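You operate a simulated robot arm through the tools that you are given. There is no shell and no other tool. Be economical: measure what you need, move in short steps, check, and stop when the job is done.

You run a simulated two-armed robot. Do the job below in one go: nothing can be reset, and whatever is moved stays where it is left.

## Task
Pull the red lolly from the yellow mould and stand it in the blue cup.
Fine: lift the mould out of the cool box, hold it down while you pull, put it back in the cool box and shut the lid. Set down upright: yellow mould.
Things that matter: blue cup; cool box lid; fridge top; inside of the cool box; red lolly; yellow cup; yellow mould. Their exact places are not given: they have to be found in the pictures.

It is judged by the outcome, as a careful person would: the job done as asked, and still so three seconds after it is handed in. It fails if anything else is knocked over, pushed out of place, dropped, spilled or broken. Lids that push on must go on centred and level and be pressed home; caps that screw on are set level and turned clockwise until they are tight.

## Robot
Two 7-joint arms with two-finger parallel grippers on one trunk, on a base that drives. Base frame: it is fixed to the floor where the robot stands at the start and does not move with it; the origin is under the middle of the robot, x ahead of it, y to its left, z up. Readings come in m, degrees, newtons and seconds.
The left shoulder is at the start at [0.06, 0.143, 0.926], the right one opposite. With the tool pointing down near the work surface each hand reaches from about 0.3 to 0.72 m from the robot's upright axis, wherever it stands, measured 20 degrees to its own side. Places, roughly: cool box lid [0.9, -0.2, 1.1]; fridge top [0.7, 0.3, 0.8]; inside of the cool box [0.8, -0.2, 0.9]; yellow mould [0.8, -0.3, 0.9]. Payload 1.57 kg a hand.
The tool frame of a hand sits at the grasp point between the pads (the TCP): z along the fingers, y along the line on which they close. The tips reach 0.03 m beyond it. The gripper opens to 0.11 m. The fingers are 0.024 m wide and 0.012 m thick; the gripper's body (0.048 by 0.112 m) begins 0.078 m behind the TCP.
Orientation is that of the tool frame in the base frame, as a unit quaternion [x, y, z, w]. With the fingers straight down and closing along the base's y, the tool's x points along the base's -x, its y along +y and its z along -z.

## Interface
- The arms move only by the tool servo_tool. It takes "left_rows", "right_rows" or both (then of equal length, played together; a hand with none holds still); each is a list of rows, each a list of 7 numbers: the shift along the tool's x, y, z in units of 50 mm (1.0 is 50 mm), then the turn, a rotation vector about the tool's x, y, z in units of 5 degrees (1.0 is 5 degrees), then the opening in per cent of the stroke, from 0 (shut) to 100 (fully open). In form: [[dx, dy, dz, ax, ay, az, jaw], ...]. A call has 1 to 12 rows; each row shifts and turns the commanded pose from where the row before left it, along the tool's axes as they then stand. A call with a number of a shift or a turn outside -1 to 1 is refused whole. A row lasts 0.2 s, in which the tool goes at most 0.05 m and 8.6 degrees; a call with a longer step from one row to the next is refused whole, and so is a gripper value outside its range. Where a pose cannot be reached the arm comes as near as it can. A force on the tool above 40 N (or 10 N above the force at the start of the call, whichever is more), or a blocked arm, ends the call early, and 0.2 s more pass. Each finger travels about 0.045 m/s and halts on what it meets, pressing with about 23 N; the grip force reading is that of the motor and also rises with nothing between the fingers. The clock runs only during rows and for 0.2 s after the last one: add rows that do not move to give the fingers time. It gives the time, the measured TCP pose, the force on the tool (base axes), the opening and the grip force at its end, in the units of the frame above (readings bear some noise), with the torque about the TCP (base axes, N m) and any sound that the robot's microphone picked up.
- Cameras (640 x 400 px; columns grow to the right, rows downward): "scene" is now at [0.0529, 0.0181, 1.5507]; the picture's right is [0.23, -0.97, 0.00], its down [-0.60, -0.14, -0.79] and it looks along [0.77, 0.18, -0.62] (base axes); focal length 284 px, centre (320, 200). "left" rides on the left gripper at [0.07, -0.016, -0.141] in its tool frame; the picture's right is [0.23, 0.97, 0.00], its down [-0.86, 0.20, -0.48] and it looks along [-0.47, 0.11, 0.88] (tool axes); focal length 222 px, centre (320, 200). "right" rides on the right gripper at [0.07, 0.016, -0.141] in its tool frame; the picture's right is [-0.23, 0.97, 0.00], its down [-0.86, -0.20, -0.48] and it looks along [-0.47, -0.11, 0.88] (tool axes); focal length 222 px, centre (320, 200).
- capture(camera): a new picture of that camera. The clock stands still meanwhile.
- lift_body(by): slides the trunk up (or, below 0, down) by that many m; the arms and the scene camera ride with it, the base frame stays. It gives what a move gives, with no picture.
- roll_base(legs): drives the robot by 1 to 6 legs, each [ahead, left, turn to the left] in m, m and degrees, along the robot's own axes; the way and the turn of a leg run together, so that a leg with both is an arc; at most 1.5 m and 180 degrees a leg. The arms and the cameras ride along, it lands a little off, and it stops where it bumps. It gives what a move gives.
- turn_head(pan, tilt): turns the head with the scene camera to pan (to the left, within 86 degrees either way) and tilt (down, from -29 to 69), counted from straight ahead of the robot. It gives what a move gives.
- pixel_to_xyz(camera, pixels): there is no depth. For up to 12 entries [column, row, z] of the newest picture of that camera ("zoom" is the newest enlarged one), the place [x, y] in the base frame at which the ray of that pixel passes the height z, good to about 0.002 m. The clock stands still meanwhile.
- enlarge(camera, box): a new picture of the part [left, top, right, bottom] of that camera's present view, enlarged. The clock stands still meanwhile.
- sign_off(): hands the job in; it is judged then, once.

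Work in short steps. Measure before you move; look again where a grasp or a placing could have gone wrong, and mend it. You have 80 turns and 78 pictures in all, those below and enlarged ones among them. Open the grippers and draw the arms clear of the work before you hand the job in, unless the task says otherwise; then end with one line.

The tools are called after "Emit:" as name(argument=value, ...) on one line, values as JSON. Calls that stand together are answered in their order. servo_tool: Moves the arms, as the interface text tells. Its arguments: {"type":"object","properties":{"left_rows":{"type":"array","items":{"type":"array","items":{"type":"number"}}},"right_rows":{"type":"array","items":{"type":"array","items":{"type":"number"}}}},"required":[]} The other tools are called the same way: lift_body (by) slides the trunk up or down; roll_base (legs) drives the base; turn_head (pan, tilt) turns the head that bears the scene camera; capture (camera) takes a picture; pixel_to_xyz (camera, pixels) gives the place at which the rays of pixels pass given heights; enlarge (camera, box) takes an enlarged picture of a part of a camera's view; sign_off () hands the job in.

At the start:

```text
t: 0.0
left_ee_pos: [0.4033, 0.2233, 0.9994]
left_orientation: [0.0, 1.0, 0.0, 0.0]
left_wrist_force: [-0.1, -0.1, 0.3]
left_torque: [0.02, -0.01, -0.01]
left_width: 0.11
left_grip_force: 0.2
right_ee_pos: [0.5817, -0.2618, 0.9999]
right_orientation: [0.0, 1.0, 0.0, 0.0]
right_wrist_force: [0.9, -0.4, 0.1]
right_torque: [0.0, -0.01, -0.06]
right_width: 0.1098
right_grip_force: 0.0
trunk travel left (down, up): [-0.525, 0.065]
robot x, y, heading: [-0.0018, 0.0033, -0.2]
head pan, tilt: [13.3, 38.1]
```

scene: 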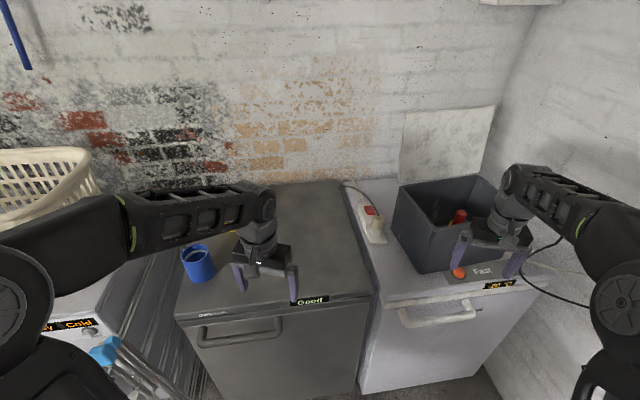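
right: 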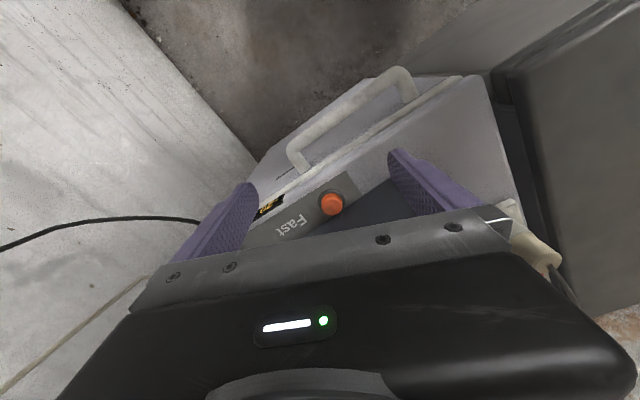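
left: 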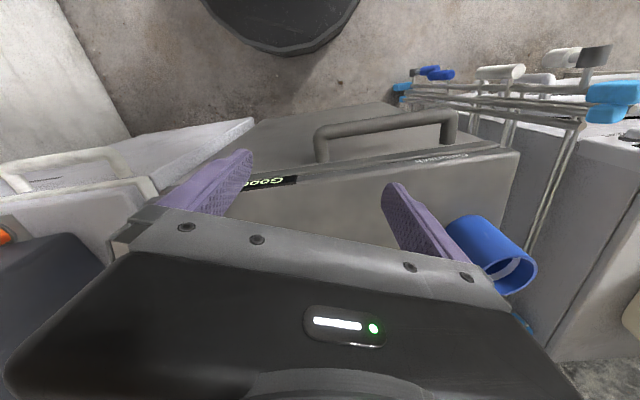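

The scene shows the cool box around (450,220) with something red inside at (460,215), and the blue cup at (198,263). I enlarge both.

Emit:
enlarge(camera="scene", box=[340, 90, 560, 300])

Emit:
enlarge(camera="scene", box=[160, 170, 380, 320])

```text
1.90 times, centred on (450, 195) of scene
```

zoom: 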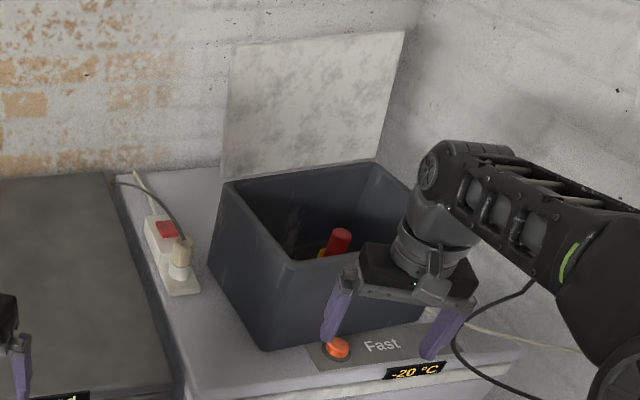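

```text
2.67 times, centred on (270, 245) of scene
```

zoom: 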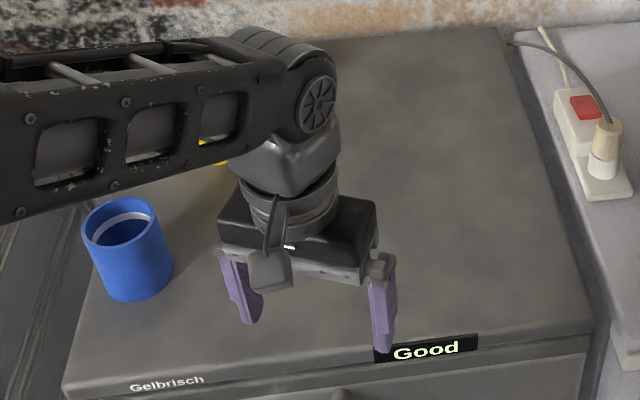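

The arms hide the work. I pull the right hand up and back, and the left hand up and back, then look from a higher trunk.

Emit:
servo_tool(right_rows=[[0, 0, -1, 0, 0, 0, 100], [0, 0, -1, 0, 0, 0, 100], [0.8, -0.5, 0, 0, 0, 0, 100], [0.8, -0.5, 0, 0, 0, 0, 100], [0.8, -0.5, 0, 0, 0, 0, 100], [0.8, -0.5, 0, 0, 0, 0, 100], [0.8, -0.5, 0, 0, 0, 0, 100]], left_rows=[[0, 0, -1, 0, 0, 0, 100], [0, 0, -1, 0, 0, 0, 100], [0.5, 0.5, 0, 0, 0, 0, 100], [0.5, 0.5, 0, 0, 0, 0, 100], [0, 0.8, 0, 0, 0, 0, 100], [0, 0.8, 0, 0, 0, 0, 100], [0, 0.8, 0, 0, 0, 0, 100]])

Emit:
lift_body(by=0.06)

Emit:
turn_head(pan=-5, tilt=42)

Emit:
capture(camera="scene")

```text
t: 1.6
left_ee_pos: [0.3522, 0.3949, 1.1004]
left_orientation: [0.001, 1.0, 0.0, 0.002]
left_wrist_force: [-0.5, -0.5, -0.3]
left_torque: [-0.01, -0.03, -0.03]
left_width: 0.11
left_grip_force: 0.1
right_ee_pos: [0.3823, -0.3883, 1.0598]
right_orientation: [0.0, 1.0, 0.0, 0.0]
right_wrist_force: [0.5, -0.4, 0.5]
right_torque: [-0.01, -0.03, -0.01]
right_width: 0.1099
right_grip_force: 0.1
right hand out of reach, approached as far as the arm can: row 2
trunk travel left (down, up): [-0.525, 0.065]
robot x, y, heading: [-0.0013, 0.0013, 0.0]
head pan, tilt: [13.3, 38.1]
```

```text
t: 2.6
left_ee_pos: [0.3526, 0.3945, 1.1597]
left_orientation: [0.001, 1.0, 0.0, 0.001]
left_wrist_force: [-0.2, -0.3, 0.2]
left_torque: [-0.01, -0.01, -0.05]
left_width: 0.1098
left_grip_force: 0.0
right_ee_pos: [0.3826, -0.3888, 1.1186]
right_orientation: [-0.001, 1.0, 0.0, 0.0]
right_wrist_force: [0.7, 0.1, 0.2]
right_torque: [0.06, 0.01, -0.02]
right_width: 0.1099
right_grip_force: 0.1
trunk travel left (down, up): [-0.585, 0.005]
robot x, y, heading: [-0.0006, 0.0025, 0.1]
head pan, tilt: [13.3, 38.1]
```

```text
t: 3.4
left_ee_pos: [0.3526, 0.3932, 1.1605]
left_orientation: [-0.001, 1.0, 0.0, 0.001]
left_wrist_force: [-0.2, -0.3, -0.5]
left_torque: [-0.01, -0.01, -0.02]
left_width: 0.1099
left_grip_force: 0.1
right_ee_pos: [0.383, -0.3884, 1.1191]
right_orientation: [0.0, 1.0, 0.001, 0.0]
right_wrist_force: [0.2, 0.1, 0.9]
right_torque: [0.03, 0.03, 0.02]
right_width: 0.11
right_grip_force: 0.1
trunk travel left (down, up): [-0.585, 0.005]
robot x, y, heading: [0.0029, 0.0031, 0.2]
head pan, tilt: [-5.0, 42.0]
```

```text
72 pictures are left
```

scene: 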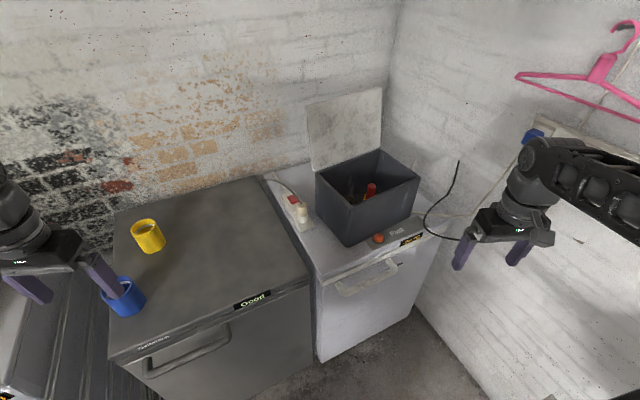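

The view is clear now: box around (365,195), yellow cup (148,236), blue cup (123,297). I zoom onto the box.

Emit:
enlarge(camera="scene", box=[290, 80, 450, 260])

Emit:
enlarge(camera="scene", box=[330, 150, 410, 200])

```text
2.22 times, centred on (370, 170) of scene
```

zoom: 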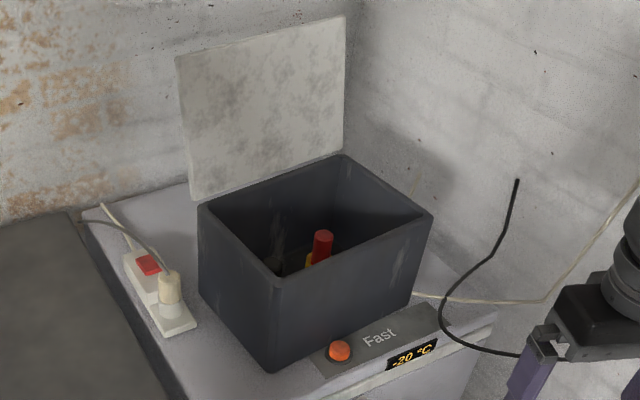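

```text
8.00 times, centred on (370, 175) of scene
```

zoom: 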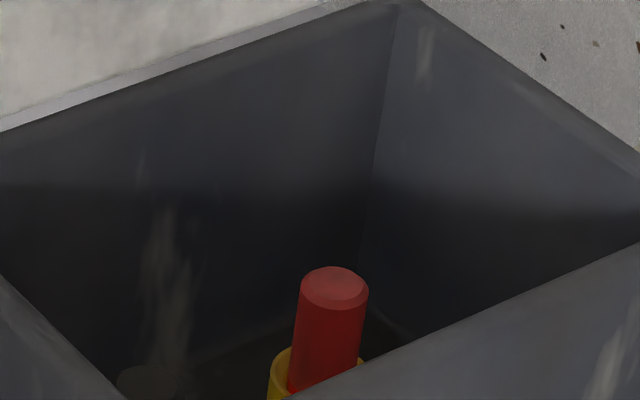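

I project the box corners at candidate heights: base corner (347.5,247.5), rim corners (349,208),(316,172),(420,176),(380,150), lolly top (371,185.5) and lolly right.

Emit:
pixel_to_xyz(camera="scene", pixels=[[347.5, 247.5, 0.8], [347.5, 247.5, 0.85], [349, 209, 0.95], [349, 209, 1.0], [316, 172, 1.0], [420, 176, 1.0], [380, 150, 1.0], [371.7, 186, 0.95], [371.7, 186, 0.9], [123, 286, 0.9], [148, 226, 0.9], [349, 209, 1.05]])

Emit:
enlarge(camera="scene", box=[80, 200, 200, 330])

```text
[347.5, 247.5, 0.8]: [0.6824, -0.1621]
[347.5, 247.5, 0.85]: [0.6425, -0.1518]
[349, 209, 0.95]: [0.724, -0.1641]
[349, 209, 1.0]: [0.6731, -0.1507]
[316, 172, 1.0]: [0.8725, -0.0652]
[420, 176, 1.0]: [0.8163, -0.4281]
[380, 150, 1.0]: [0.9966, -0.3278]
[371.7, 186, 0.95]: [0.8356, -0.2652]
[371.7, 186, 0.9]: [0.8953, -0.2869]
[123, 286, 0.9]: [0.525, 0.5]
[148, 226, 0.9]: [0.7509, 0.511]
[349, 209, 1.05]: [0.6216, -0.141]
```

```text
3.08 times, centred on (140, 265) of scene
```

zoom: 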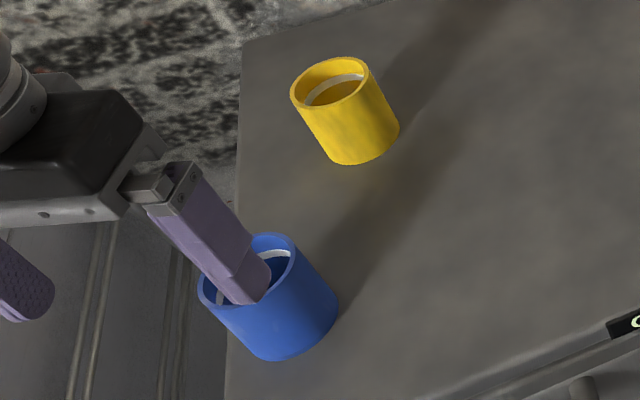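

I need absolute heights; I project furniture edges first, to know how near I can drive.

Emit:
pixel_to_xyz(camera="scene", pixels=[[112, 357, 0.8], [310, 281, 0.8], [318, 278, 0.8], [430, 238, 0.8], [115, 215, 0.8], [260, 177, 0.8], [315, 360, 0.0], [415, 308, 0.0], [120, 312, 0.8], [155, 252, 0.8]])

Emit:
turn_head(pan=0, tilt=69)

Emit:
capture(camera="scene")

```text
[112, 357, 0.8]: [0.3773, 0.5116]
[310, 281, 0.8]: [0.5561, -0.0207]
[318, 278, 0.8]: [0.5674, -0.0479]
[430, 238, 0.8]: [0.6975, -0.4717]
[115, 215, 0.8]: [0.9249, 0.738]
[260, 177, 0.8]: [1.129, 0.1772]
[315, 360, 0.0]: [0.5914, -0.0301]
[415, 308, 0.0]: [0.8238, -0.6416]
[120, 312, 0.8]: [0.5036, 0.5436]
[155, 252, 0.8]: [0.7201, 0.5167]
```

```text
t: 4.3
left_ee_pos: [0.3538, 0.3944, 1.1598]
left_orientation: [-0.001, 1.0, -0.001, 0.0]
left_wrist_force: [0.2, 0.3, 0.4]
left_torque: [-0.01, 0.0, -0.03]
left_width: 0.11
left_grip_force: 0.0
right_ee_pos: [0.3829, -0.3873, 1.1208]
right_orientation: [-0.001, 1.0, 0.0, 0.0]
right_wrist_force: [-0.6, -0.6, -0.2]
right_torque: [0.04, 0.03, 0.01]
right_width: 0.1098
right_grip_force: 0.0
trunk travel left (down, up): [-0.585, 0.005]
robot x, y, heading: [-0.0026, -0.0031, 0.0]
head pan, tilt: [0.0, 68.8]
```

```text
68 pictures are left
```

scene: 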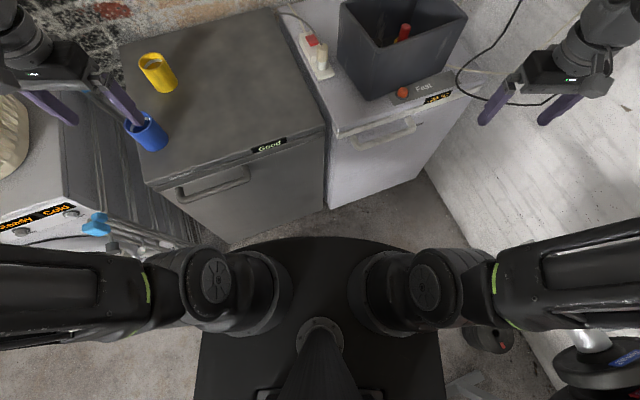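

I see the front of my base at about (320,237) and the fridge foot at (230,243),(330,208). I project these for clearance.

Emit:
pixel_to_xyz(camera="scene", pixels=[[320, 237, 0.1], [320, 237, 0.35], [320, 237, 0.9], [230, 243, 0.0], [322, 208, 0.0], [425, 170, 0.0], [332, 209, 0.0], [213, 198, 0.72], [250, 183, 0.72]])

```text
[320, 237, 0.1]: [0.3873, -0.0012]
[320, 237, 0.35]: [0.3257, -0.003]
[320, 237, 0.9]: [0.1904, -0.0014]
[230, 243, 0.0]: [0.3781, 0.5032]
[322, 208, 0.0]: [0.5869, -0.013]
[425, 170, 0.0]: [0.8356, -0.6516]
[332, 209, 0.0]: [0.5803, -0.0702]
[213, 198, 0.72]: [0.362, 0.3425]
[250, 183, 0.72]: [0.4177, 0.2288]
```

The furniture fronts lie on a line turned about 19°, tops near z=0.8. I move the right hand inward and drive nearer to the freezer.

Emit:
servo_tool(right_rows=[[0, 0.8, 0, 0, 0, 0, 100], [0, 0.8, 0, 0, 0, 0, 100], [0, 0.8, 0, 0, 0, 0, 100], [0, 0.8, 0, 0, 0, 0, 100]])

Emit:
roll_base(legs=[[0.17, -0.13, 0]])

Emit:
turn_head(pan=-20, tilt=50)

Emit:
capture(camera="scene")

```text
t: 5.3
left_ee_pos: [0.353, 0.3949, 1.1606]
left_orientation: [0.001, 1.0, 0.0, -0.001]
left_wrist_force: [-0.6, 0.0, 0.5]
left_torque: [0.01, 0.0, -0.02]
left_width: 0.1099
left_grip_force: 0.1
right_ee_pos: [0.3826, -0.2285, 1.1194]
right_orientation: [0.0, 1.0, 0.0, 0.0]
right_wrist_force: [0.1, -0.7, -0.6]
right_torque: [-0.01, -0.01, 0.02]
right_width: 0.1101
right_grip_force: 0.1
trunk travel left (down, up): [-0.585, 0.005]
robot x, y, heading: [-0.002, -0.0021, -0.1]
head pan, tilt: [0.0, 68.8]
```

```text
t: 7.0
left_ee_pos: [0.5225, 0.2609, 1.1599]
left_orientation: [0.003, 1.0, 0.001, -0.001]
left_wrist_force: [-0.5, -0.1, 0.6]
left_torque: [0.03, 0.03, -0.02]
left_width: 0.1099
left_grip_force: 0.0
right_ee_pos: [0.5491, -0.3607, 1.1181]
right_orientation: [0.003, 1.0, 0.001, 0.0]
right_wrist_force: [0.0, 0.1, -0.5]
right_torque: [0.05, 0.0, 0.02]
right_width: 0.1102
right_grip_force: 0.1
trunk travel left (down, up): [-0.585, 0.005]
robot x, y, heading: [0.1679, -0.126, -0.3]
head pan, tilt: [0.0, 68.8]
```

```text
t: 7.8
left_ee_pos: [0.5215, 0.2643, 1.1604]
left_orientation: [0.002, 1.0, 0.0, 0.0]
left_wrist_force: [0.0, 0.1, 0.0]
left_torque: [0.01, -0.03, -0.02]
left_width: 0.11
left_grip_force: 0.0
right_ee_pos: [0.5484, -0.3604, 1.1183]
right_orientation: [0.002, 1.0, 0.0, 0.0]
right_wrist_force: [0.8, 0.1, 0.9]
right_torque: [0.04, 0.02, 0.0]
right_width: 0.1101
right_grip_force: 0.1
trunk travel left (down, up): [-0.585, 0.005]
robot x, y, heading: [0.167, -0.1287, -0.2]
head pan, tilt: [-20.0, 50.0]
```

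```text
67 pictures are left
```

scene: 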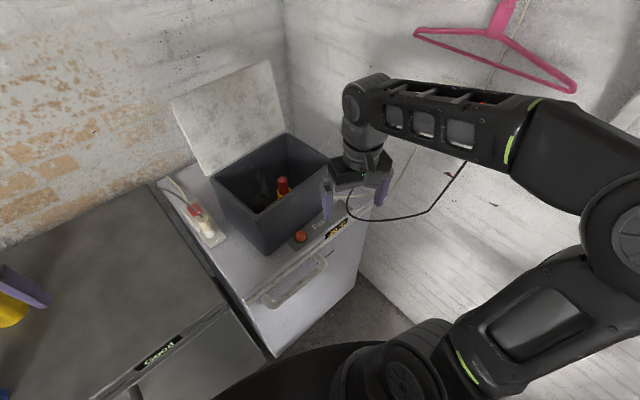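

Good view into the box now, lolly at (284,187). I zoom tightly.

Emit:
enlarge(camera="scene", box=[200, 120, 340, 260])

Emit:
enlarge(camera="scene", box=[245, 160, 325, 210])

```text
2.86 times, centred on (270, 190) of scene
```

zoom: 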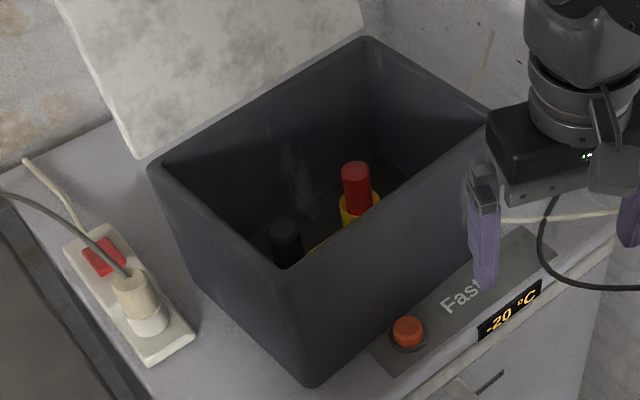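

```text
8.00 times, centred on (285, 185) of scene
```

zoom: 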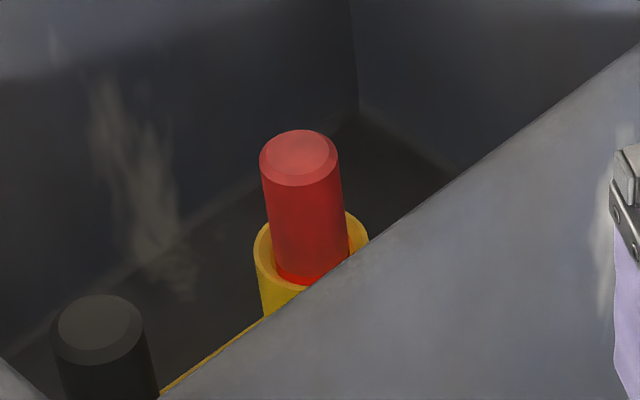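

The mould seems wider, with a dark second lolly beside. I move the right hand over the box's near side so its camera looks in.

Emit:
servo_tool(right_rows=[[-0.88, 0.44, 0, 0, 0, 0, 100], [-0.88, 0.44, 0, 0, 0, 0, 100], [-0.88, 0.44, 0, 0, 0, 0, 100], [-0.88, 0.44, 0, 0, 0, 0, 100], [-0.88, 0.44, 0, 0, 0, 0, 100]])

Emit:
capture(camera="right")

Emit:
capture(camera="scene")

```text
t: 9.0
left_ee_pos: [0.5208, 0.2622, 1.161]
left_orientation: [0.002, 1.0, 0.0, 0.0]
left_wrist_force: [0.5, -0.7, -0.1]
left_torque: [0.03, -0.02, 0.01]
left_width: 0.1099
left_grip_force: 0.1
right_ee_pos: [0.7468, -0.2616, 1.1188]
right_orientation: [0.002, 1.0, 0.0, 0.001]
right_wrist_force: [-0.7, -0.3, 0.9]
right_torque: [0.03, -0.02, -0.01]
right_width: 0.1098
right_grip_force: 0.0
right hand out of reach, approached as far as the arm can: row 5
trunk travel left (down, up): [-0.585, 0.005]
robot x, y, heading: [0.1641, -0.1331, -0.3]
head pan, tilt: [-20.0, 50.0]
```

```text
64 pictures are left
```

right: 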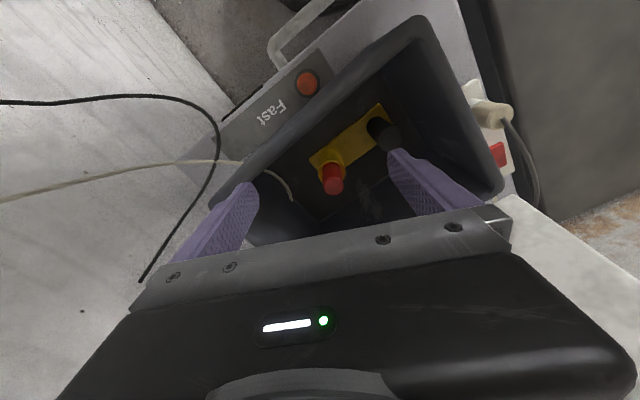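

```text
63 pictures are left
```

scene: 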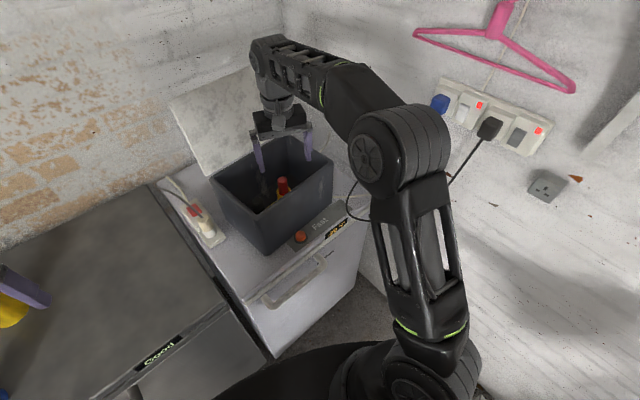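

Now the mould is visible: a yellow plate with tubes, red lolly at one end and a dark one at the other. I zoom in on it.

Emit:
enlarge(camera="right", box=[260, 60, 460, 220])

Emit:
pixel_to_xyz(camera="right", pixels=[[333, 186, 0.95], [333, 186, 0.9], [371.7, 186, 0.9]])

Emit:
pixel_to_xyz(camera="scene", pixels=[[282.5, 180, 0.95], [282.5, 180, 0.92], [282.5, 180, 0.89]])

```text
2.50 times, centred on (360, 140) of right
```

zoom: 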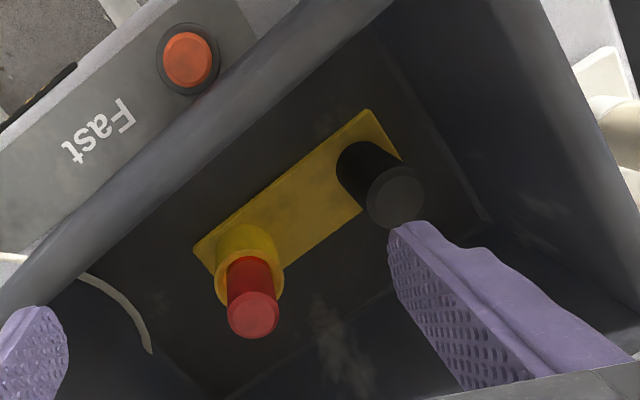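

```text
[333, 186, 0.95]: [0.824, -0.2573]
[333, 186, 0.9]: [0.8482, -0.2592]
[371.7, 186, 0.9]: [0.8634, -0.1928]
```

```text
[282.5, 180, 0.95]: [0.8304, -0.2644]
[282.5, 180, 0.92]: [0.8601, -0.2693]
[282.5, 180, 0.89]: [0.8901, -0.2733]
```

I triangulate the black handle's top: right (390.4,139), scene (257.5,200); and plate corners in the right view.

Emit:
pixel_to_xyz(camera="right", pixels=[[390.4, 139, 0.86], [390.4, 139, 0.9], [390.4, 139, 0.94], [309, 160, 0.82], [378, 104, 0.82], [394, 125, 0.82], [345, 167, 0.82], [378, 124, 0.82], [330, 158, 0.82], [421, 16, 0.99], [500, 197, 0.99], [222, 199, 0.99]])

Emit:
pixel_to_xyz(camera="scene", pixels=[[257.5, 200.2, 0.86], [257.5, 200.2, 0.9], [257.5, 200.2, 0.94]])

Emit:
enlarge(camera="scene", box=[200, 120, 340, 260])

```text
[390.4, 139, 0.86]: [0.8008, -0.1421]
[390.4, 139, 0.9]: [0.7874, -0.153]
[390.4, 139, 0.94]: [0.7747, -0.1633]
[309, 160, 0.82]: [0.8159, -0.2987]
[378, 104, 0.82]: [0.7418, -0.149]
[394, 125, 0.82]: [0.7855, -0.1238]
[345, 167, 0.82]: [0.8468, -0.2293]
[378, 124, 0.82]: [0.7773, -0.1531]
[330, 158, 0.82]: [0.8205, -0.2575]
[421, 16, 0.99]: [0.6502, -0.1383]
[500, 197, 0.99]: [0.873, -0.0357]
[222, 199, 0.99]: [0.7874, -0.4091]
```

```text
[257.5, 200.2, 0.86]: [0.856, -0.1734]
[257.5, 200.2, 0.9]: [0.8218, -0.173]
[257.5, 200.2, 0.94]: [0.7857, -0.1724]
```

```text
2.86 times, centred on (270, 190) of scene
```

zoom: 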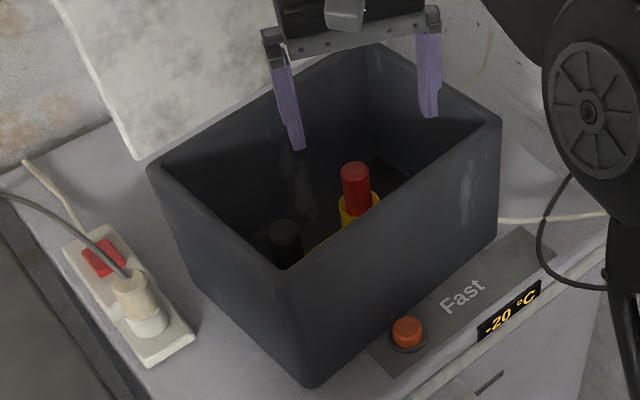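

The mould is a yellow plate with a black handle (top ≈(0.774,-0.168,0.95)) and a tube with the red lolly (top ≈(0.82,-0.26,0.96)), in line with the box's long axis (0.447,-0.894). Plan: left hand lifts by the handle, right hand pulls the lolly. I retract the right hand and shift the base right and ahead.

Emit:
servo_tool(right_rows=[[0.9, -0.3, 0, 0, 0, 0, 100], [0.9, -0.3, 0, 0, 0, 0, 100], [0.9, -0.3, 0, 0, 0, 0, 100], [0.9, -0.3, 0, 0, 0, 0, 100], [0.9, -0.3, 0, 0, 0, 0, 100]])

Emit:
roll_base(legs=[[0.0, -0.14, 0], [0.07, 0, 0]])

Emit:
turn_head(pan=5, tilt=55)

Emit:
capture(camera="scene")

```text
t: 10.2
left_ee_pos: [0.5209, 0.2633, 1.1599]
left_orientation: [0.002, 1.0, 0.0, 0.001]
left_wrist_force: [0.1, 0.2, -0.5]
left_torque: [0.0, 0.0, 0.02]
left_width: 0.1099
left_grip_force: 0.1
right_ee_pos: [0.5204, -0.3367, 1.1194]
right_orientation: [0.002, 1.0, 0.001, 0.0]
right_wrist_force: [-0.8, -0.8, -0.1]
right_torque: [0.01, -0.04, -0.03]
right_width: 0.1098
right_grip_force: 0.1
trunk travel left (down, up): [-0.585, 0.005]
robot x, y, heading: [0.1712, -0.1314, -0.4]
head pan, tilt: [-20.0, 50.0]
```

```text
t: 12.1
left_ee_pos: [0.5918, 0.1225, 1.1597]
left_orientation: [0.003, 1.0, 0.0, -0.001]
left_wrist_force: [-0.4, -0.5, -0.6]
left_torque: [-0.01, 0.05, 0.02]
left_width: 0.1099
left_grip_force: 0.1
right_ee_pos: [0.5933, -0.476, 1.1186]
right_orientation: [0.003, 1.0, 0.0, -0.001]
right_wrist_force: [0.2, -0.6, 0.3]
right_torque: [0.0, 0.07, 0.0]
right_width: 0.11
right_grip_force: 0.1
trunk travel left (down, up): [-0.585, 0.005]
robot x, y, heading: [0.2358, -0.2672, -0.4]
head pan, tilt: [-20.0, 50.0]
```

```text
t: 13.0
left_ee_pos: [0.5903, 0.1222, 1.1603]
left_orientation: [0.003, 1.0, 0.0, 0.0]
left_wrist_force: [0.4, -0.8, 0.2]
left_torque: [-0.02, 0.0, 0.0]
left_width: 0.1102
left_grip_force: 0.0
right_ee_pos: [0.5909, -0.475, 1.1178]
right_orientation: [0.002, 1.0, 0.0, 0.0]
right_wrist_force: [0.0, 0.3, -0.5]
right_torque: [0.0, 0.03, 0.04]
right_width: 0.1101
right_grip_force: 0.0
trunk travel left (down, up): [-0.585, 0.005]
robot x, y, heading: [0.2342, -0.268, -0.2]
head pan, tilt: [5.0, 55.0]
```

```text
60 pictures are left
```

scene: 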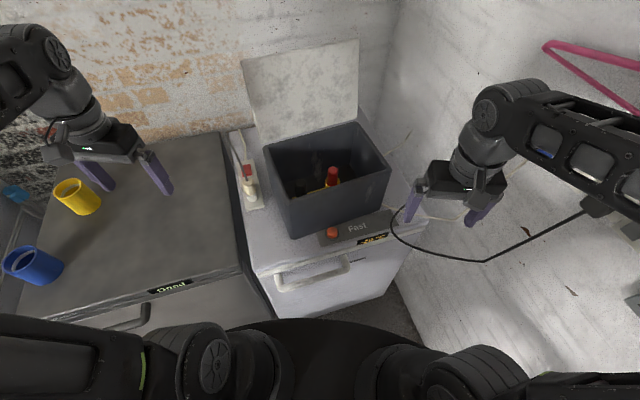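

No bump. I zoom on the box to refine positions.

Emit:
enlarge(camera="scene", box=[250, 110, 410, 230])

Emit:
enlarge(camera="scene", box=[280, 155, 360, 205])

```text
3.33 times, centred on (330, 170) of scene
```

zoom: 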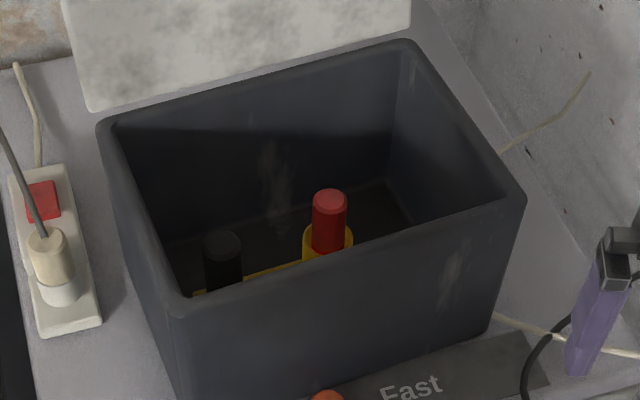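

```text
8.00 times, centred on (320, 180) of scene
```

zoom: 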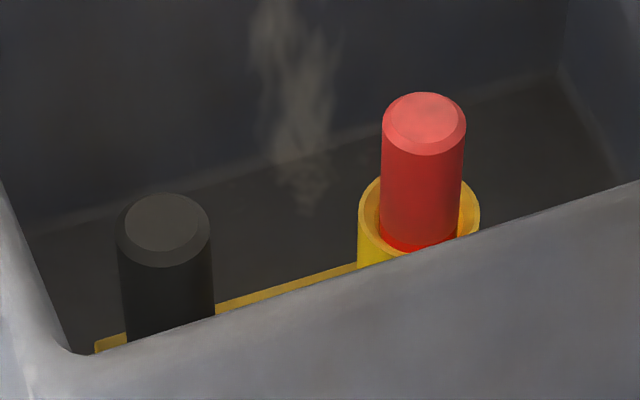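

I project handle top, lolly top, and rim corners from these.

Emit:
pixel_to_xyz(camera="zoom", pixels=[[167, 224, 0.95], [167, 224, 0.94], [167, 224, 0.93], [426, 120, 0.96], [426, 120, 0.95], [97, 348, 0.83], [357, 265, 0.83], [97, 348, 0.82], [426, 252, 0.9]])

Emit:
pixel_to_xyz(camera="scene", pixels=[[286.5, 203.6, 0.99], [264, 146, 0.99], [355.5, 122, 0.99], [391.5, 170, 0.99], [352, 40, 1.25], [243, 63, 1.25]])

```text
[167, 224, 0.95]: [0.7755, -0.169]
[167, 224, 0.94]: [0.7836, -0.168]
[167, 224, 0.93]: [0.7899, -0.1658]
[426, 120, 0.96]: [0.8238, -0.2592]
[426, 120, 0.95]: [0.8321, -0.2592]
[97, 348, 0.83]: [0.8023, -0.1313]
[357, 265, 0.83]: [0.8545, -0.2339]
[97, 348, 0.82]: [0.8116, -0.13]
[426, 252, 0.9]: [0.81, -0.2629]
```

```text
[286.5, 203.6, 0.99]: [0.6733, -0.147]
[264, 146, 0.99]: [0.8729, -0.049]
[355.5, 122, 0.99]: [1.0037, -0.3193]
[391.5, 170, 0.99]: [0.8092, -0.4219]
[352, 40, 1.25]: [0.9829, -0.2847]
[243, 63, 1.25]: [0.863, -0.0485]
```

Handle at (0.775,-0.168), top 0.95; closing axis along the box's long side (yaw +26.3°). I turn the left hand, lower to ~1.09, and bring it above the handle.

Emit:
servo_tool(left_rows=[[0, 0, 0.24, 0, 0, -0.877, 68], [0, 0, 0.24, 0, 0, -0.877, 68], [0, 0, 0.24, 0, 0, -0.877, 68], [0, 0, 0.24, 0, 0, -0.877, 68], [0, 0, 0.24, 0, 0, -0.877, 68], [0, 0, 0.24, 0, 0, -0.877, 68]])

Emit:
servo_tool(left_rows=[[-0.094, -0.855, 0, 0, 0, 0, 68], [-0.094, -0.855, 0, 0, 0, 0, 68], [-0.094, -0.855, 0, 0, 0, 0, 68], [-0.094, -0.855, 0, 0, 0, 0, 68], [-0.094, -0.855, 0, 0, 0, 0, 68], [-0.094, -0.855, 0, 0, 0, 0, 68], [-0.094, -0.855, 0, 0, 0, 0, 68], [-0.094, -0.855, 0, 0, 0, 0, 68]])

Emit:
capture(camera="left")

Emit:
capture(camera="scene")

```text
t: 14.4
left_ee_pos: [0.5913, 0.1219, 1.0858]
left_orientation: [-0.225, 0.974, 0.001, 0.0]
left_wrist_force: [-0.3, 0.4, -0.3]
left_torque: [-0.02, 0.02, -0.01]
left_width: 0.0749
left_grip_force: 0.1
right_ee_pos: [0.5902, -0.4748, 1.1182]
right_orientation: [0.002, 1.0, 0.0, 0.0]
right_wrist_force: [0.0, 0.6, 0.3]
right_torque: [0.03, 0.0, -0.01]
right_width: 0.1103
right_grip_force: 0.0
trunk travel left (down, up): [-0.585, 0.005]
robot x, y, heading: [0.2337, -0.2719, -0.0]
head pan, tilt: [5.0, 55.0]
```

```text
t: 16.2
left_ee_pos: [0.7763, -0.1701, 1.0899]
left_orientation: [-0.225, 0.974, 0.002, 0.0]
left_wrist_force: [0.4, 0.1, 0.8]
left_torque: [0.01, 0.01, -0.04]
left_width: 0.075
left_grip_force: 0.0
right_ee_pos: [0.5923, -0.4752, 1.1183]
right_orientation: [0.003, 1.0, 0.0, -0.001]
right_wrist_force: [0.4, -0.7, -0.2]
right_torque: [0.03, 0.01, 0.01]
right_width: 0.1099
right_grip_force: 0.0
trunk travel left (down, up): [-0.585, 0.005]
robot x, y, heading: [0.2344, -0.2715, -0.2]
head pan, tilt: [5.0, 55.0]
```

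```text
57 pictures are left
```

left: 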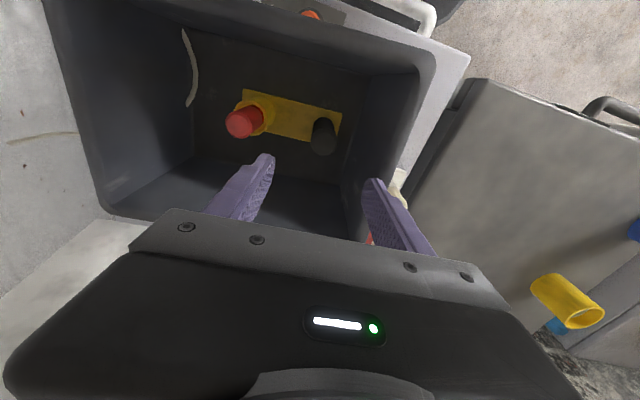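

```text
56 pictures are left
```

scene: 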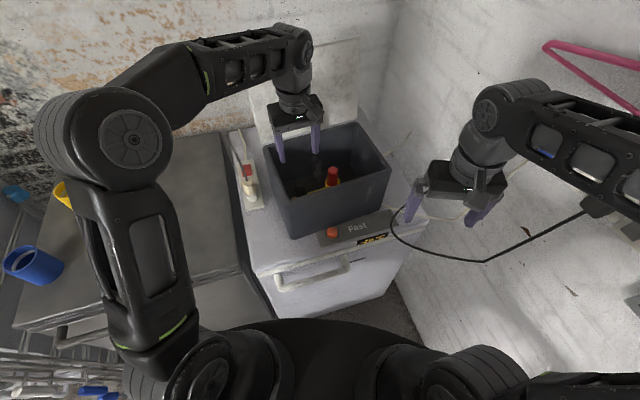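

I zoom the left view to verify the handle's place under the hand.

Emit:
enlarge(camera="left", box=[220, 80, 380, 180])

```text
4.00 times, centred on (300, 130) of left
```

zoom: 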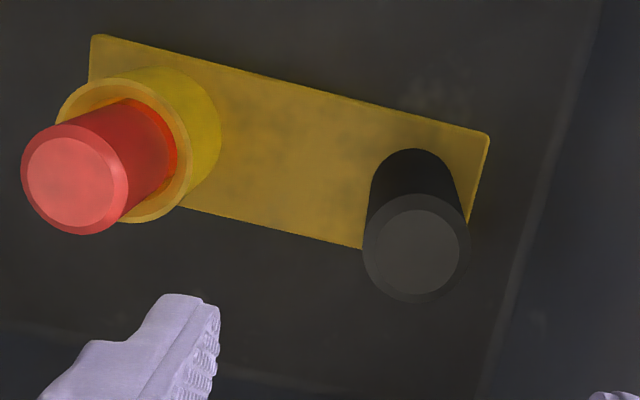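

Emit:
pixel_to_xyz(camera="zoom", pixels=[[416, 247, 0.95], [416, 247, 0.94], [75, 178, 0.96], [75, 178, 0.95], [93, 38, 0.82], [488, 135, 0.82], [366, 250, 0.82], [363, 250, 0.95], [469, 250, 0.95]])

```text
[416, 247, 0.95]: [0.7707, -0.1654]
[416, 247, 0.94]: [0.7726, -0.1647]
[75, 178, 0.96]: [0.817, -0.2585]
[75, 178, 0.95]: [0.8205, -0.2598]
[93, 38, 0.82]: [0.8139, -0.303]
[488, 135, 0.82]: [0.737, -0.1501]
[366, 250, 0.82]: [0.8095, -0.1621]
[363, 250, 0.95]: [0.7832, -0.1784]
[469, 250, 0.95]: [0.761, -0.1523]
```

Handle confirmed at (0.773,-0.167), Ø≈34 mm. The left wall is close, so I narrow the jaw to 57 mm and descend to z≈0.935.

Emit:
servo_tool(left_rows=[[0.03, 0.08, 0, 0, 0, 0, 52], [0, 0, 0.8, 0, 0, 0, 52], [0, 0, 0.8, 0, 0, 0, 52], [0, 0, 0.8, 0, 0, 0, 52], [0, 0, 0.6, 0, 0, 0, 52], [0, 0, 0, 0, 0, 0, 52]])

Emit:
enlarge(camera="scene", box=[240, 90, 400, 210])

Emit:
enlarge(camera="left", box=[160, 40, 480, 240])

```text
t: 17.5
left_ee_pos: [0.77, -0.1637, 0.9466]
left_orientation: [-0.225, 0.974, 0.001, 0.0]
left_wrist_force: [-5.2, 0.4, 8.1]
left_torque: [0.37, -0.02, 0.19]
left_width: 0.057
left_grip_force: 0.1
right_ee_pos: [0.5909, -0.4756, 1.1193]
right_orientation: [0.003, 1.0, 0.0, 0.001]
right_wrist_force: [-0.2, 0.5, 0.2]
right_torque: [0.02, 0.02, 0.0]
right_width: 0.1102
right_grip_force: 0.0
trunk travel left (down, up): [-0.585, 0.005]
robot x, y, heading: [0.2351, -0.2666, -0.5]
head pan, tilt: [5.0, 55.0]
stopped in row 6 (left hand): the force on the tool passed its limit at 50 N (the readings are from after the stop); the commanded pose is now the measured one
```

```text
3.33 times, centred on (320, 150) of scene
```

zoom: 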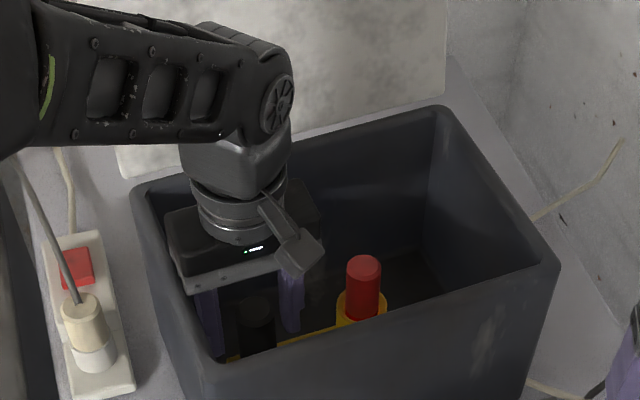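

```text
2.00 times, centred on (320, 140) of left
```

zoom: 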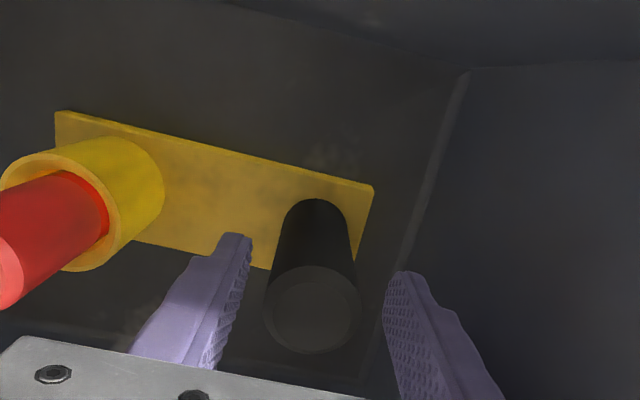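

The gripper body touched the left rim (rim is really at z≈1.02). The fingers already overlap the handle by ~3 cm; I back up 4 mm, centre, and grip here, regripping deeper later on the fridge.

Emit:
servo_tool(left_rows=[[0, 0, -0.08, 0, 0, 0, 52], [-0.03, -0.08, 0, 0, 0, 0, 52], [0, 0, 0, 0, 0, 0, 0], [0, 0, 0, 0, 0, 0, 0], [0, 0, 0, 0, 0, 0, 0], [0, 0, 0, 0, 0, 0, 0]])

Emit:
enlarge(camera="left", box=[160, 40, 480, 240])

```text
t: 18.9
left_ee_pos: [0.7744, -0.1673, 0.9505]
left_orientation: [-0.224, 0.975, 0.001, 0.001]
left_wrist_force: [1.1, 0.8, 0.7]
left_torque: [-0.23, -0.17, 0.11]
left_width: 0.0335
left_grip_force: 23.3
right_ee_pos: [0.5909, -0.4756, 1.1183]
right_orientation: [0.002, 1.0, 0.0, 0.0]
right_wrist_force: [0.1, 0.6, 0.6]
right_torque: [-0.01, -0.04, 0.0]
right_width: 0.11
right_grip_force: 0.1
trunk travel left (down, up): [-0.585, 0.005]
robot x, y, heading: [0.236, -0.2689, -0.2]
head pan, tilt: [5.0, 55.0]
```

```text
2.00 times, centred on (320, 140) of left
```

zoom: 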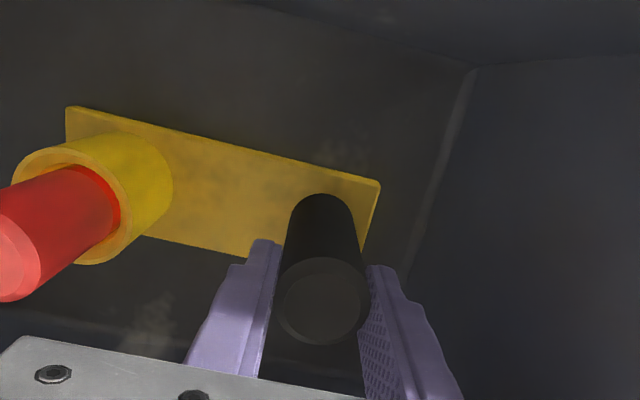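

Gripped at 33.5 mm. I lift gently 5 cm, then further, to see how high I can go.

Emit:
servo_tool(left_rows=[[0, 0, -0.3, 0, 0, 0, 0], [0, 0, -0.4, 0, 0, 0, 0], [0, 0, -0.6, 0, 0, 0, 0], [0.3, 0, -0.7, 0, 0, 0, 0], [0.3, 0, -0.7, 0, 0, 0, 0], [0.3, 0, -0.7, 0, 0, 0, 0]])

Emit:
capture(camera="scene")

```text
t: 20.3
left_ee_pos: [0.7336, -0.1883, 1.1194]
left_orientation: [-0.224, 0.975, 0.001, 0.0]
left_wrist_force: [0.2, 0.0, -2.5]
left_torque: [0.15, 0.02, 0.02]
left_width: 0.0333
left_grip_force: 22.7
right_ee_pos: [0.5904, -0.4752, 1.117]
right_orientation: [0.002, 1.0, 0.0, 0.0]
right_wrist_force: [0.1, -0.3, 0.3]
right_torque: [-0.03, -0.03, -0.04]
right_width: 0.1097
right_grip_force: 0.1
trunk travel left (down, up): [-0.585, 0.005]
robot x, y, heading: [0.2362, -0.2702, -0.1]
head pan, tilt: [5.0, 55.0]
```

```text
51 pictures are left
```

scene: 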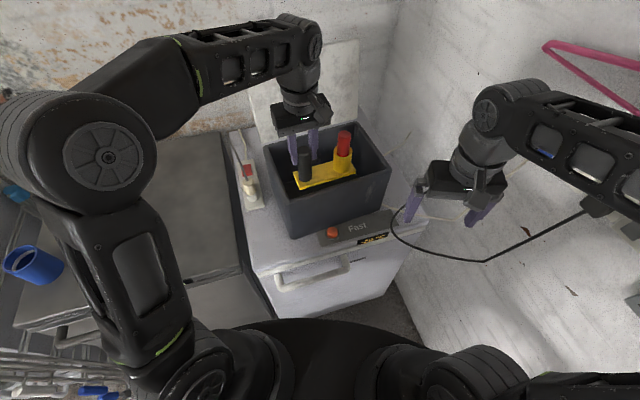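

It is lifted and level. I continue upward.

Emit:
servo_tool(left_rows=[[0, 0, -0.6, 0, 0, 0, 0], [0, 0, -0.6, 0, 0, 0, 0], [0, 0, -0.3, 0, 0, 0, 0]])

Emit:
enlarge(camera="scene", box=[240, 90, 400, 210])

```text
t: 21.1
left_ee_pos: [0.7347, -0.1873, 1.1601]
left_orientation: [-0.225, 0.974, 0.0, 0.001]
left_wrist_force: [0.1, -0.6, -2.2]
left_torque: [0.09, 0.05, -0.01]
left_width: 0.0331
left_grip_force: 23.1
left hand out of reach, approached as far as the arm can: row 2, 3
right_ee_pos: [0.5908, -0.4757, 1.119]
right_orientation: [0.002, 1.0, 0.001, 0.0]
right_wrist_force: [-1.1, -0.3, -0.1]
right_torque: [-0.01, -0.02, -0.04]
right_width: 0.11
right_grip_force: 0.0
trunk travel left (down, up): [-0.585, 0.005]
robot x, y, heading: [0.2336, -0.269, -0.3]
head pan, tilt: [5.0, 55.0]
```

```text
3.33 times, centred on (320, 150) of scene
```

zoom: 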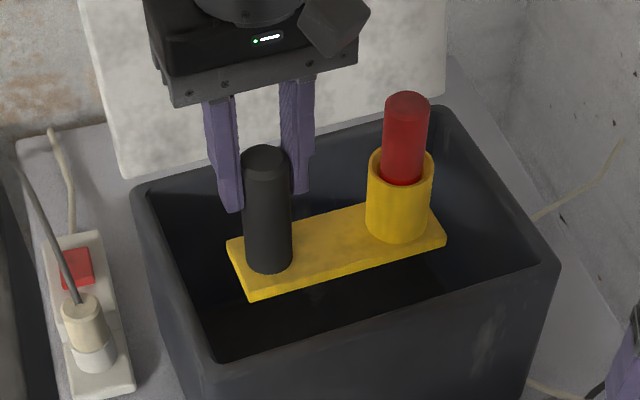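

I measure plate depth below the handle top: handle top (266,160) vs base (270,258) and plate's front lower corner (250,298).

Emit:
pixel_to_xyz(camera="zoom", pixels=[[266, 161, 1.16], [270, 258, 1.06], [270, 258, 1.05], [270, 258, 1.04], [250, 298, 1.03], [446, 240, 1.03], [228, 240, 1.045]])

Emit:
lift_body(by=0.005)

```text
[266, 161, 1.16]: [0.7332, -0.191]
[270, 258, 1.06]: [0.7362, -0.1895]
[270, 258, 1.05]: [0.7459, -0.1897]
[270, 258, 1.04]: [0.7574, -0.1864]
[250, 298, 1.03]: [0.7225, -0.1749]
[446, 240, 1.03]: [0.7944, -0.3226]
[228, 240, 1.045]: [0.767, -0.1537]
```

```text
t: 21.6
left_ee_pos: [0.7335, -0.1884, 1.1658]
left_orientation: [-0.225, 0.974, 0.0, 0.001]
left_wrist_force: [0.2, 0.4, -3.2]
left_torque: [0.14, 0.05, 0.0]
left_width: 0.0333
left_grip_force: 22.8
right_ee_pos: [0.5913, -0.4766, 1.1225]
right_orientation: [0.002, 1.0, 0.0, 0.0]
right_wrist_force: [0.1, 0.2, 0.2]
right_torque: [0.02, 0.03, 0.0]
right_width: 0.11
right_grip_force: 0.0
trunk travel left (down, up): [-0.59, 0.0]
robot x, y, heading: [0.2375, -0.2702, -0.3]
head pan, tilt: [5.0, 55.0]
```

Plate bottom is ≈1.05, rim 1.02, so there is ~3 cm clearance. I drive the base sideways-left along the fridge front so the mould comes over the fridge top.

Emit:
roll_base(legs=[[-0.06, 0.17, 0], [-0.057, 0.17, 0]])

Emit:
turn_head(pan=5, tilt=55)

Emit:
capture(camera="scene")

```text
t: 24.2
left_ee_pos: [0.6205, 0.1473, 1.1644]
left_orientation: [-0.225, 0.974, 0.0, 0.002]
left_wrist_force: [0.0, 0.8, -3.1]
left_torque: [0.1, 0.07, -0.01]
left_width: 0.0335
left_grip_force: 22.8
right_ee_pos: [0.4781, -0.1408, 1.1246]
right_orientation: [0.001, 1.0, 0.0, 0.0]
right_wrist_force: [0.7, 0.1, 0.1]
right_torque: [-0.01, -0.04, 0.0]
right_width: 0.1098
right_grip_force: 0.1
trunk travel left (down, up): [-0.59, 0.0]
robot x, y, heading: [0.1239, 0.0626, -0.4]
head pan, tilt: [5.0, 55.0]
```

```text
t: 24.8
left_ee_pos: [0.6191, 0.1456, 1.164]
left_orientation: [-0.225, 0.974, 0.001, 0.001]
left_wrist_force: [0.3, -0.1, -2.2]
left_torque: [0.12, 0.08, 0.01]
left_width: 0.0337
left_grip_force: 23.3
right_ee_pos: [0.4777, -0.1418, 1.123]
right_orientation: [0.002, 1.0, 0.0, 0.001]
right_wrist_force: [0.0, -0.9, 0.2]
right_torque: [-0.03, -0.02, -0.03]
right_width: 0.1099
right_grip_force: 0.1
trunk travel left (down, up): [-0.59, 0.0]
robot x, y, heading: [0.1187, 0.0666, -0.4]
head pan, tilt: [5.0, 55.0]
```

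```text
49 pictures are left
```

scene: 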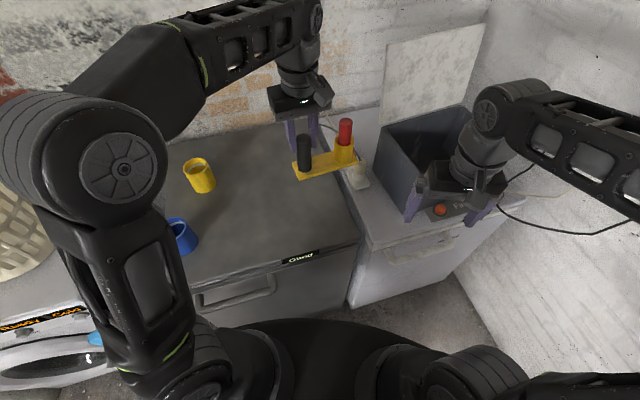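

Mould hangs over the fridge's right part. I shift it ~10 cm further left, then lower to just above the top.

Emit:
servo_tool(left_rows=[[-0.283, 0.633, 0, 0, 0, 0, 0], [-0.283, 0.633, 0, 0, 0, 0, 0], [-0.283, 0.633, 0, 0, 0, 0, 0], [0, 0, 0.9, 0, 0, 0, 0], [0, 0, 0.9, 0, 0, 0, 0], [0, 0, 0.9, 0, 0, 0, 0], [0, 0, 0.9, 0, 0, 0, 0], [0, 0, 0.6, 0, 0, 0, 0], [0, 0, 0.3, 0, 0, 0, 0]])

Emit:
capture(camera="scene")

```text
t: 26.8
left_ee_pos: [0.6168, 0.2471, 0.9439]
left_orientation: [-0.224, 0.974, 0.001, 0.006]
left_wrist_force: [-0.3, 0.8, 31.3]
left_torque: [0.39, 0.22, -0.04]
left_width: 0.0342
left_grip_force: 23.2
right_ee_pos: [0.4757, -0.1422, 1.1254]
right_orientation: [0.002, 1.0, 0.001, 0.002]
right_wrist_force: [-0.2, -0.1, -0.3]
right_torque: [-0.02, 0.03, 0.02]
right_width: 0.1099
right_grip_force: 0.0
trunk travel left (down, up): [-0.59, 0.0]
robot x, y, heading: [0.1234, 0.0672, -0.2]
head pan, tilt: [5.0, 55.0]
```

```text
48 pictures are left
```

scene: 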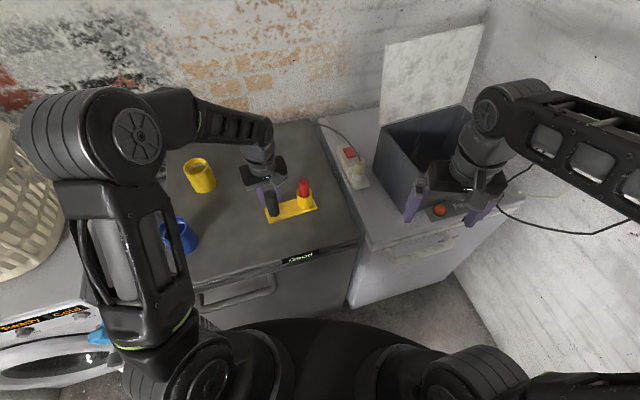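

The mould has landed (31 N, TCP 0.944). I open, go deeper on the handle by 40 mm, and regrip.

Emit:
servo_tool(left_rows=[[0, 0, -0.04, 0, 0, 0, 0], [0, 0, 0, 0, 0, 0, 60], [0, 0, 0, 0, 0, 0, 60], [0, 0, 0, 0, 0, 0, 60]])

Emit:
enlarge(camera="scene", box=[210, 140, 350, 240])

Emit:
capture(camera="left")

```text
t: 27.8
left_ee_pos: [0.6161, 0.251, 0.9416]
left_orientation: [-0.226, 0.974, 0.0, 0.001]
left_wrist_force: [-0.6, 0.4, -1.0]
left_torque: [0.02, -0.01, -0.01]
left_width: 0.0659
left_grip_force: 0.0
right_ee_pos: [0.4767, -0.1427, 1.1234]
right_orientation: [0.002, 1.0, 0.0, 0.0]
right_wrist_force: [0.1, 0.1, 0.3]
right_torque: [0.04, 0.02, -0.02]
right_width: 0.1101
right_grip_force: 0.0
trunk travel left (down, up): [-0.59, 0.0]
robot x, y, heading: [0.1224, 0.0646, -0.1]
head pan, tilt: [5.0, 55.0]
```

```text
4.00 times, centred on (280, 190) of scene
```

zoom: 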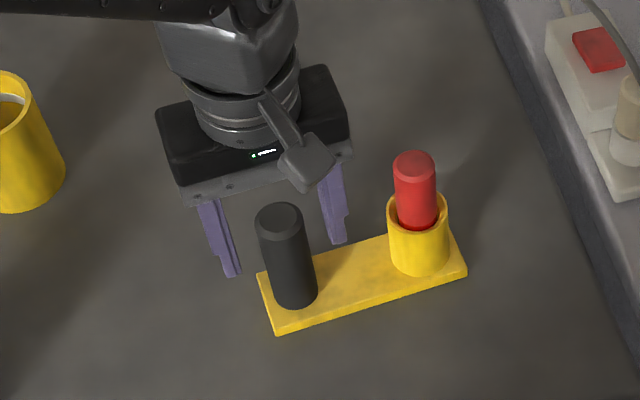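

```text
46 pictures are left
```

left: 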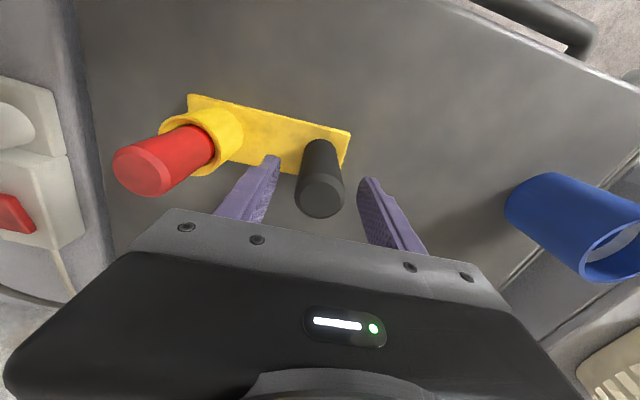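

I check handle, lolly and tube positions from both pictures.

Emit:
pixel_to_xyz(camera="zoom", pixels=[[281, 217, 0.943], [415, 163, 0.953], [418, 225, 0.89], [275, 334, 0.832], [467, 275, 0.832]])

Emit:
pixel_to_xyz(camera="left", pixels=[[321, 197, 0.943], [141, 173, 0.953], [540, 190, 0.91], [610, 250, 0.91]])

Emit:
enlarge(camera="left", box=[100, 80, 380, 240])

```text
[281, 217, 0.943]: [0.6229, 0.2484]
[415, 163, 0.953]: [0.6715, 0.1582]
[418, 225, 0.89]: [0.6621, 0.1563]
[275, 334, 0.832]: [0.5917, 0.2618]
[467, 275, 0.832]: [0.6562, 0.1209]
```

```text
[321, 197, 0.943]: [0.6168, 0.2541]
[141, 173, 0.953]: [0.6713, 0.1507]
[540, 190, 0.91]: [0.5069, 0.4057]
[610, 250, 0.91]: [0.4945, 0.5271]
```

```text
2.29 times, centred on (240, 160) of left
```

zoom: 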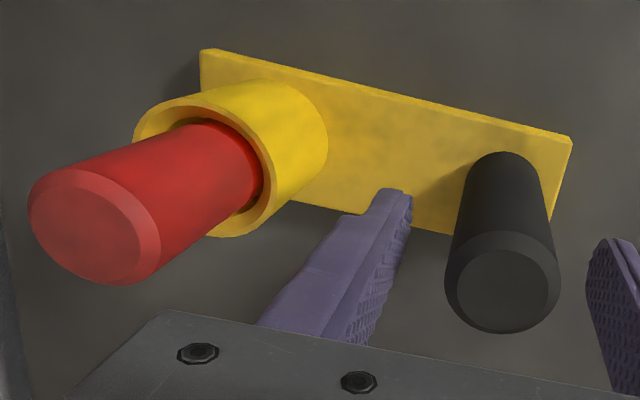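

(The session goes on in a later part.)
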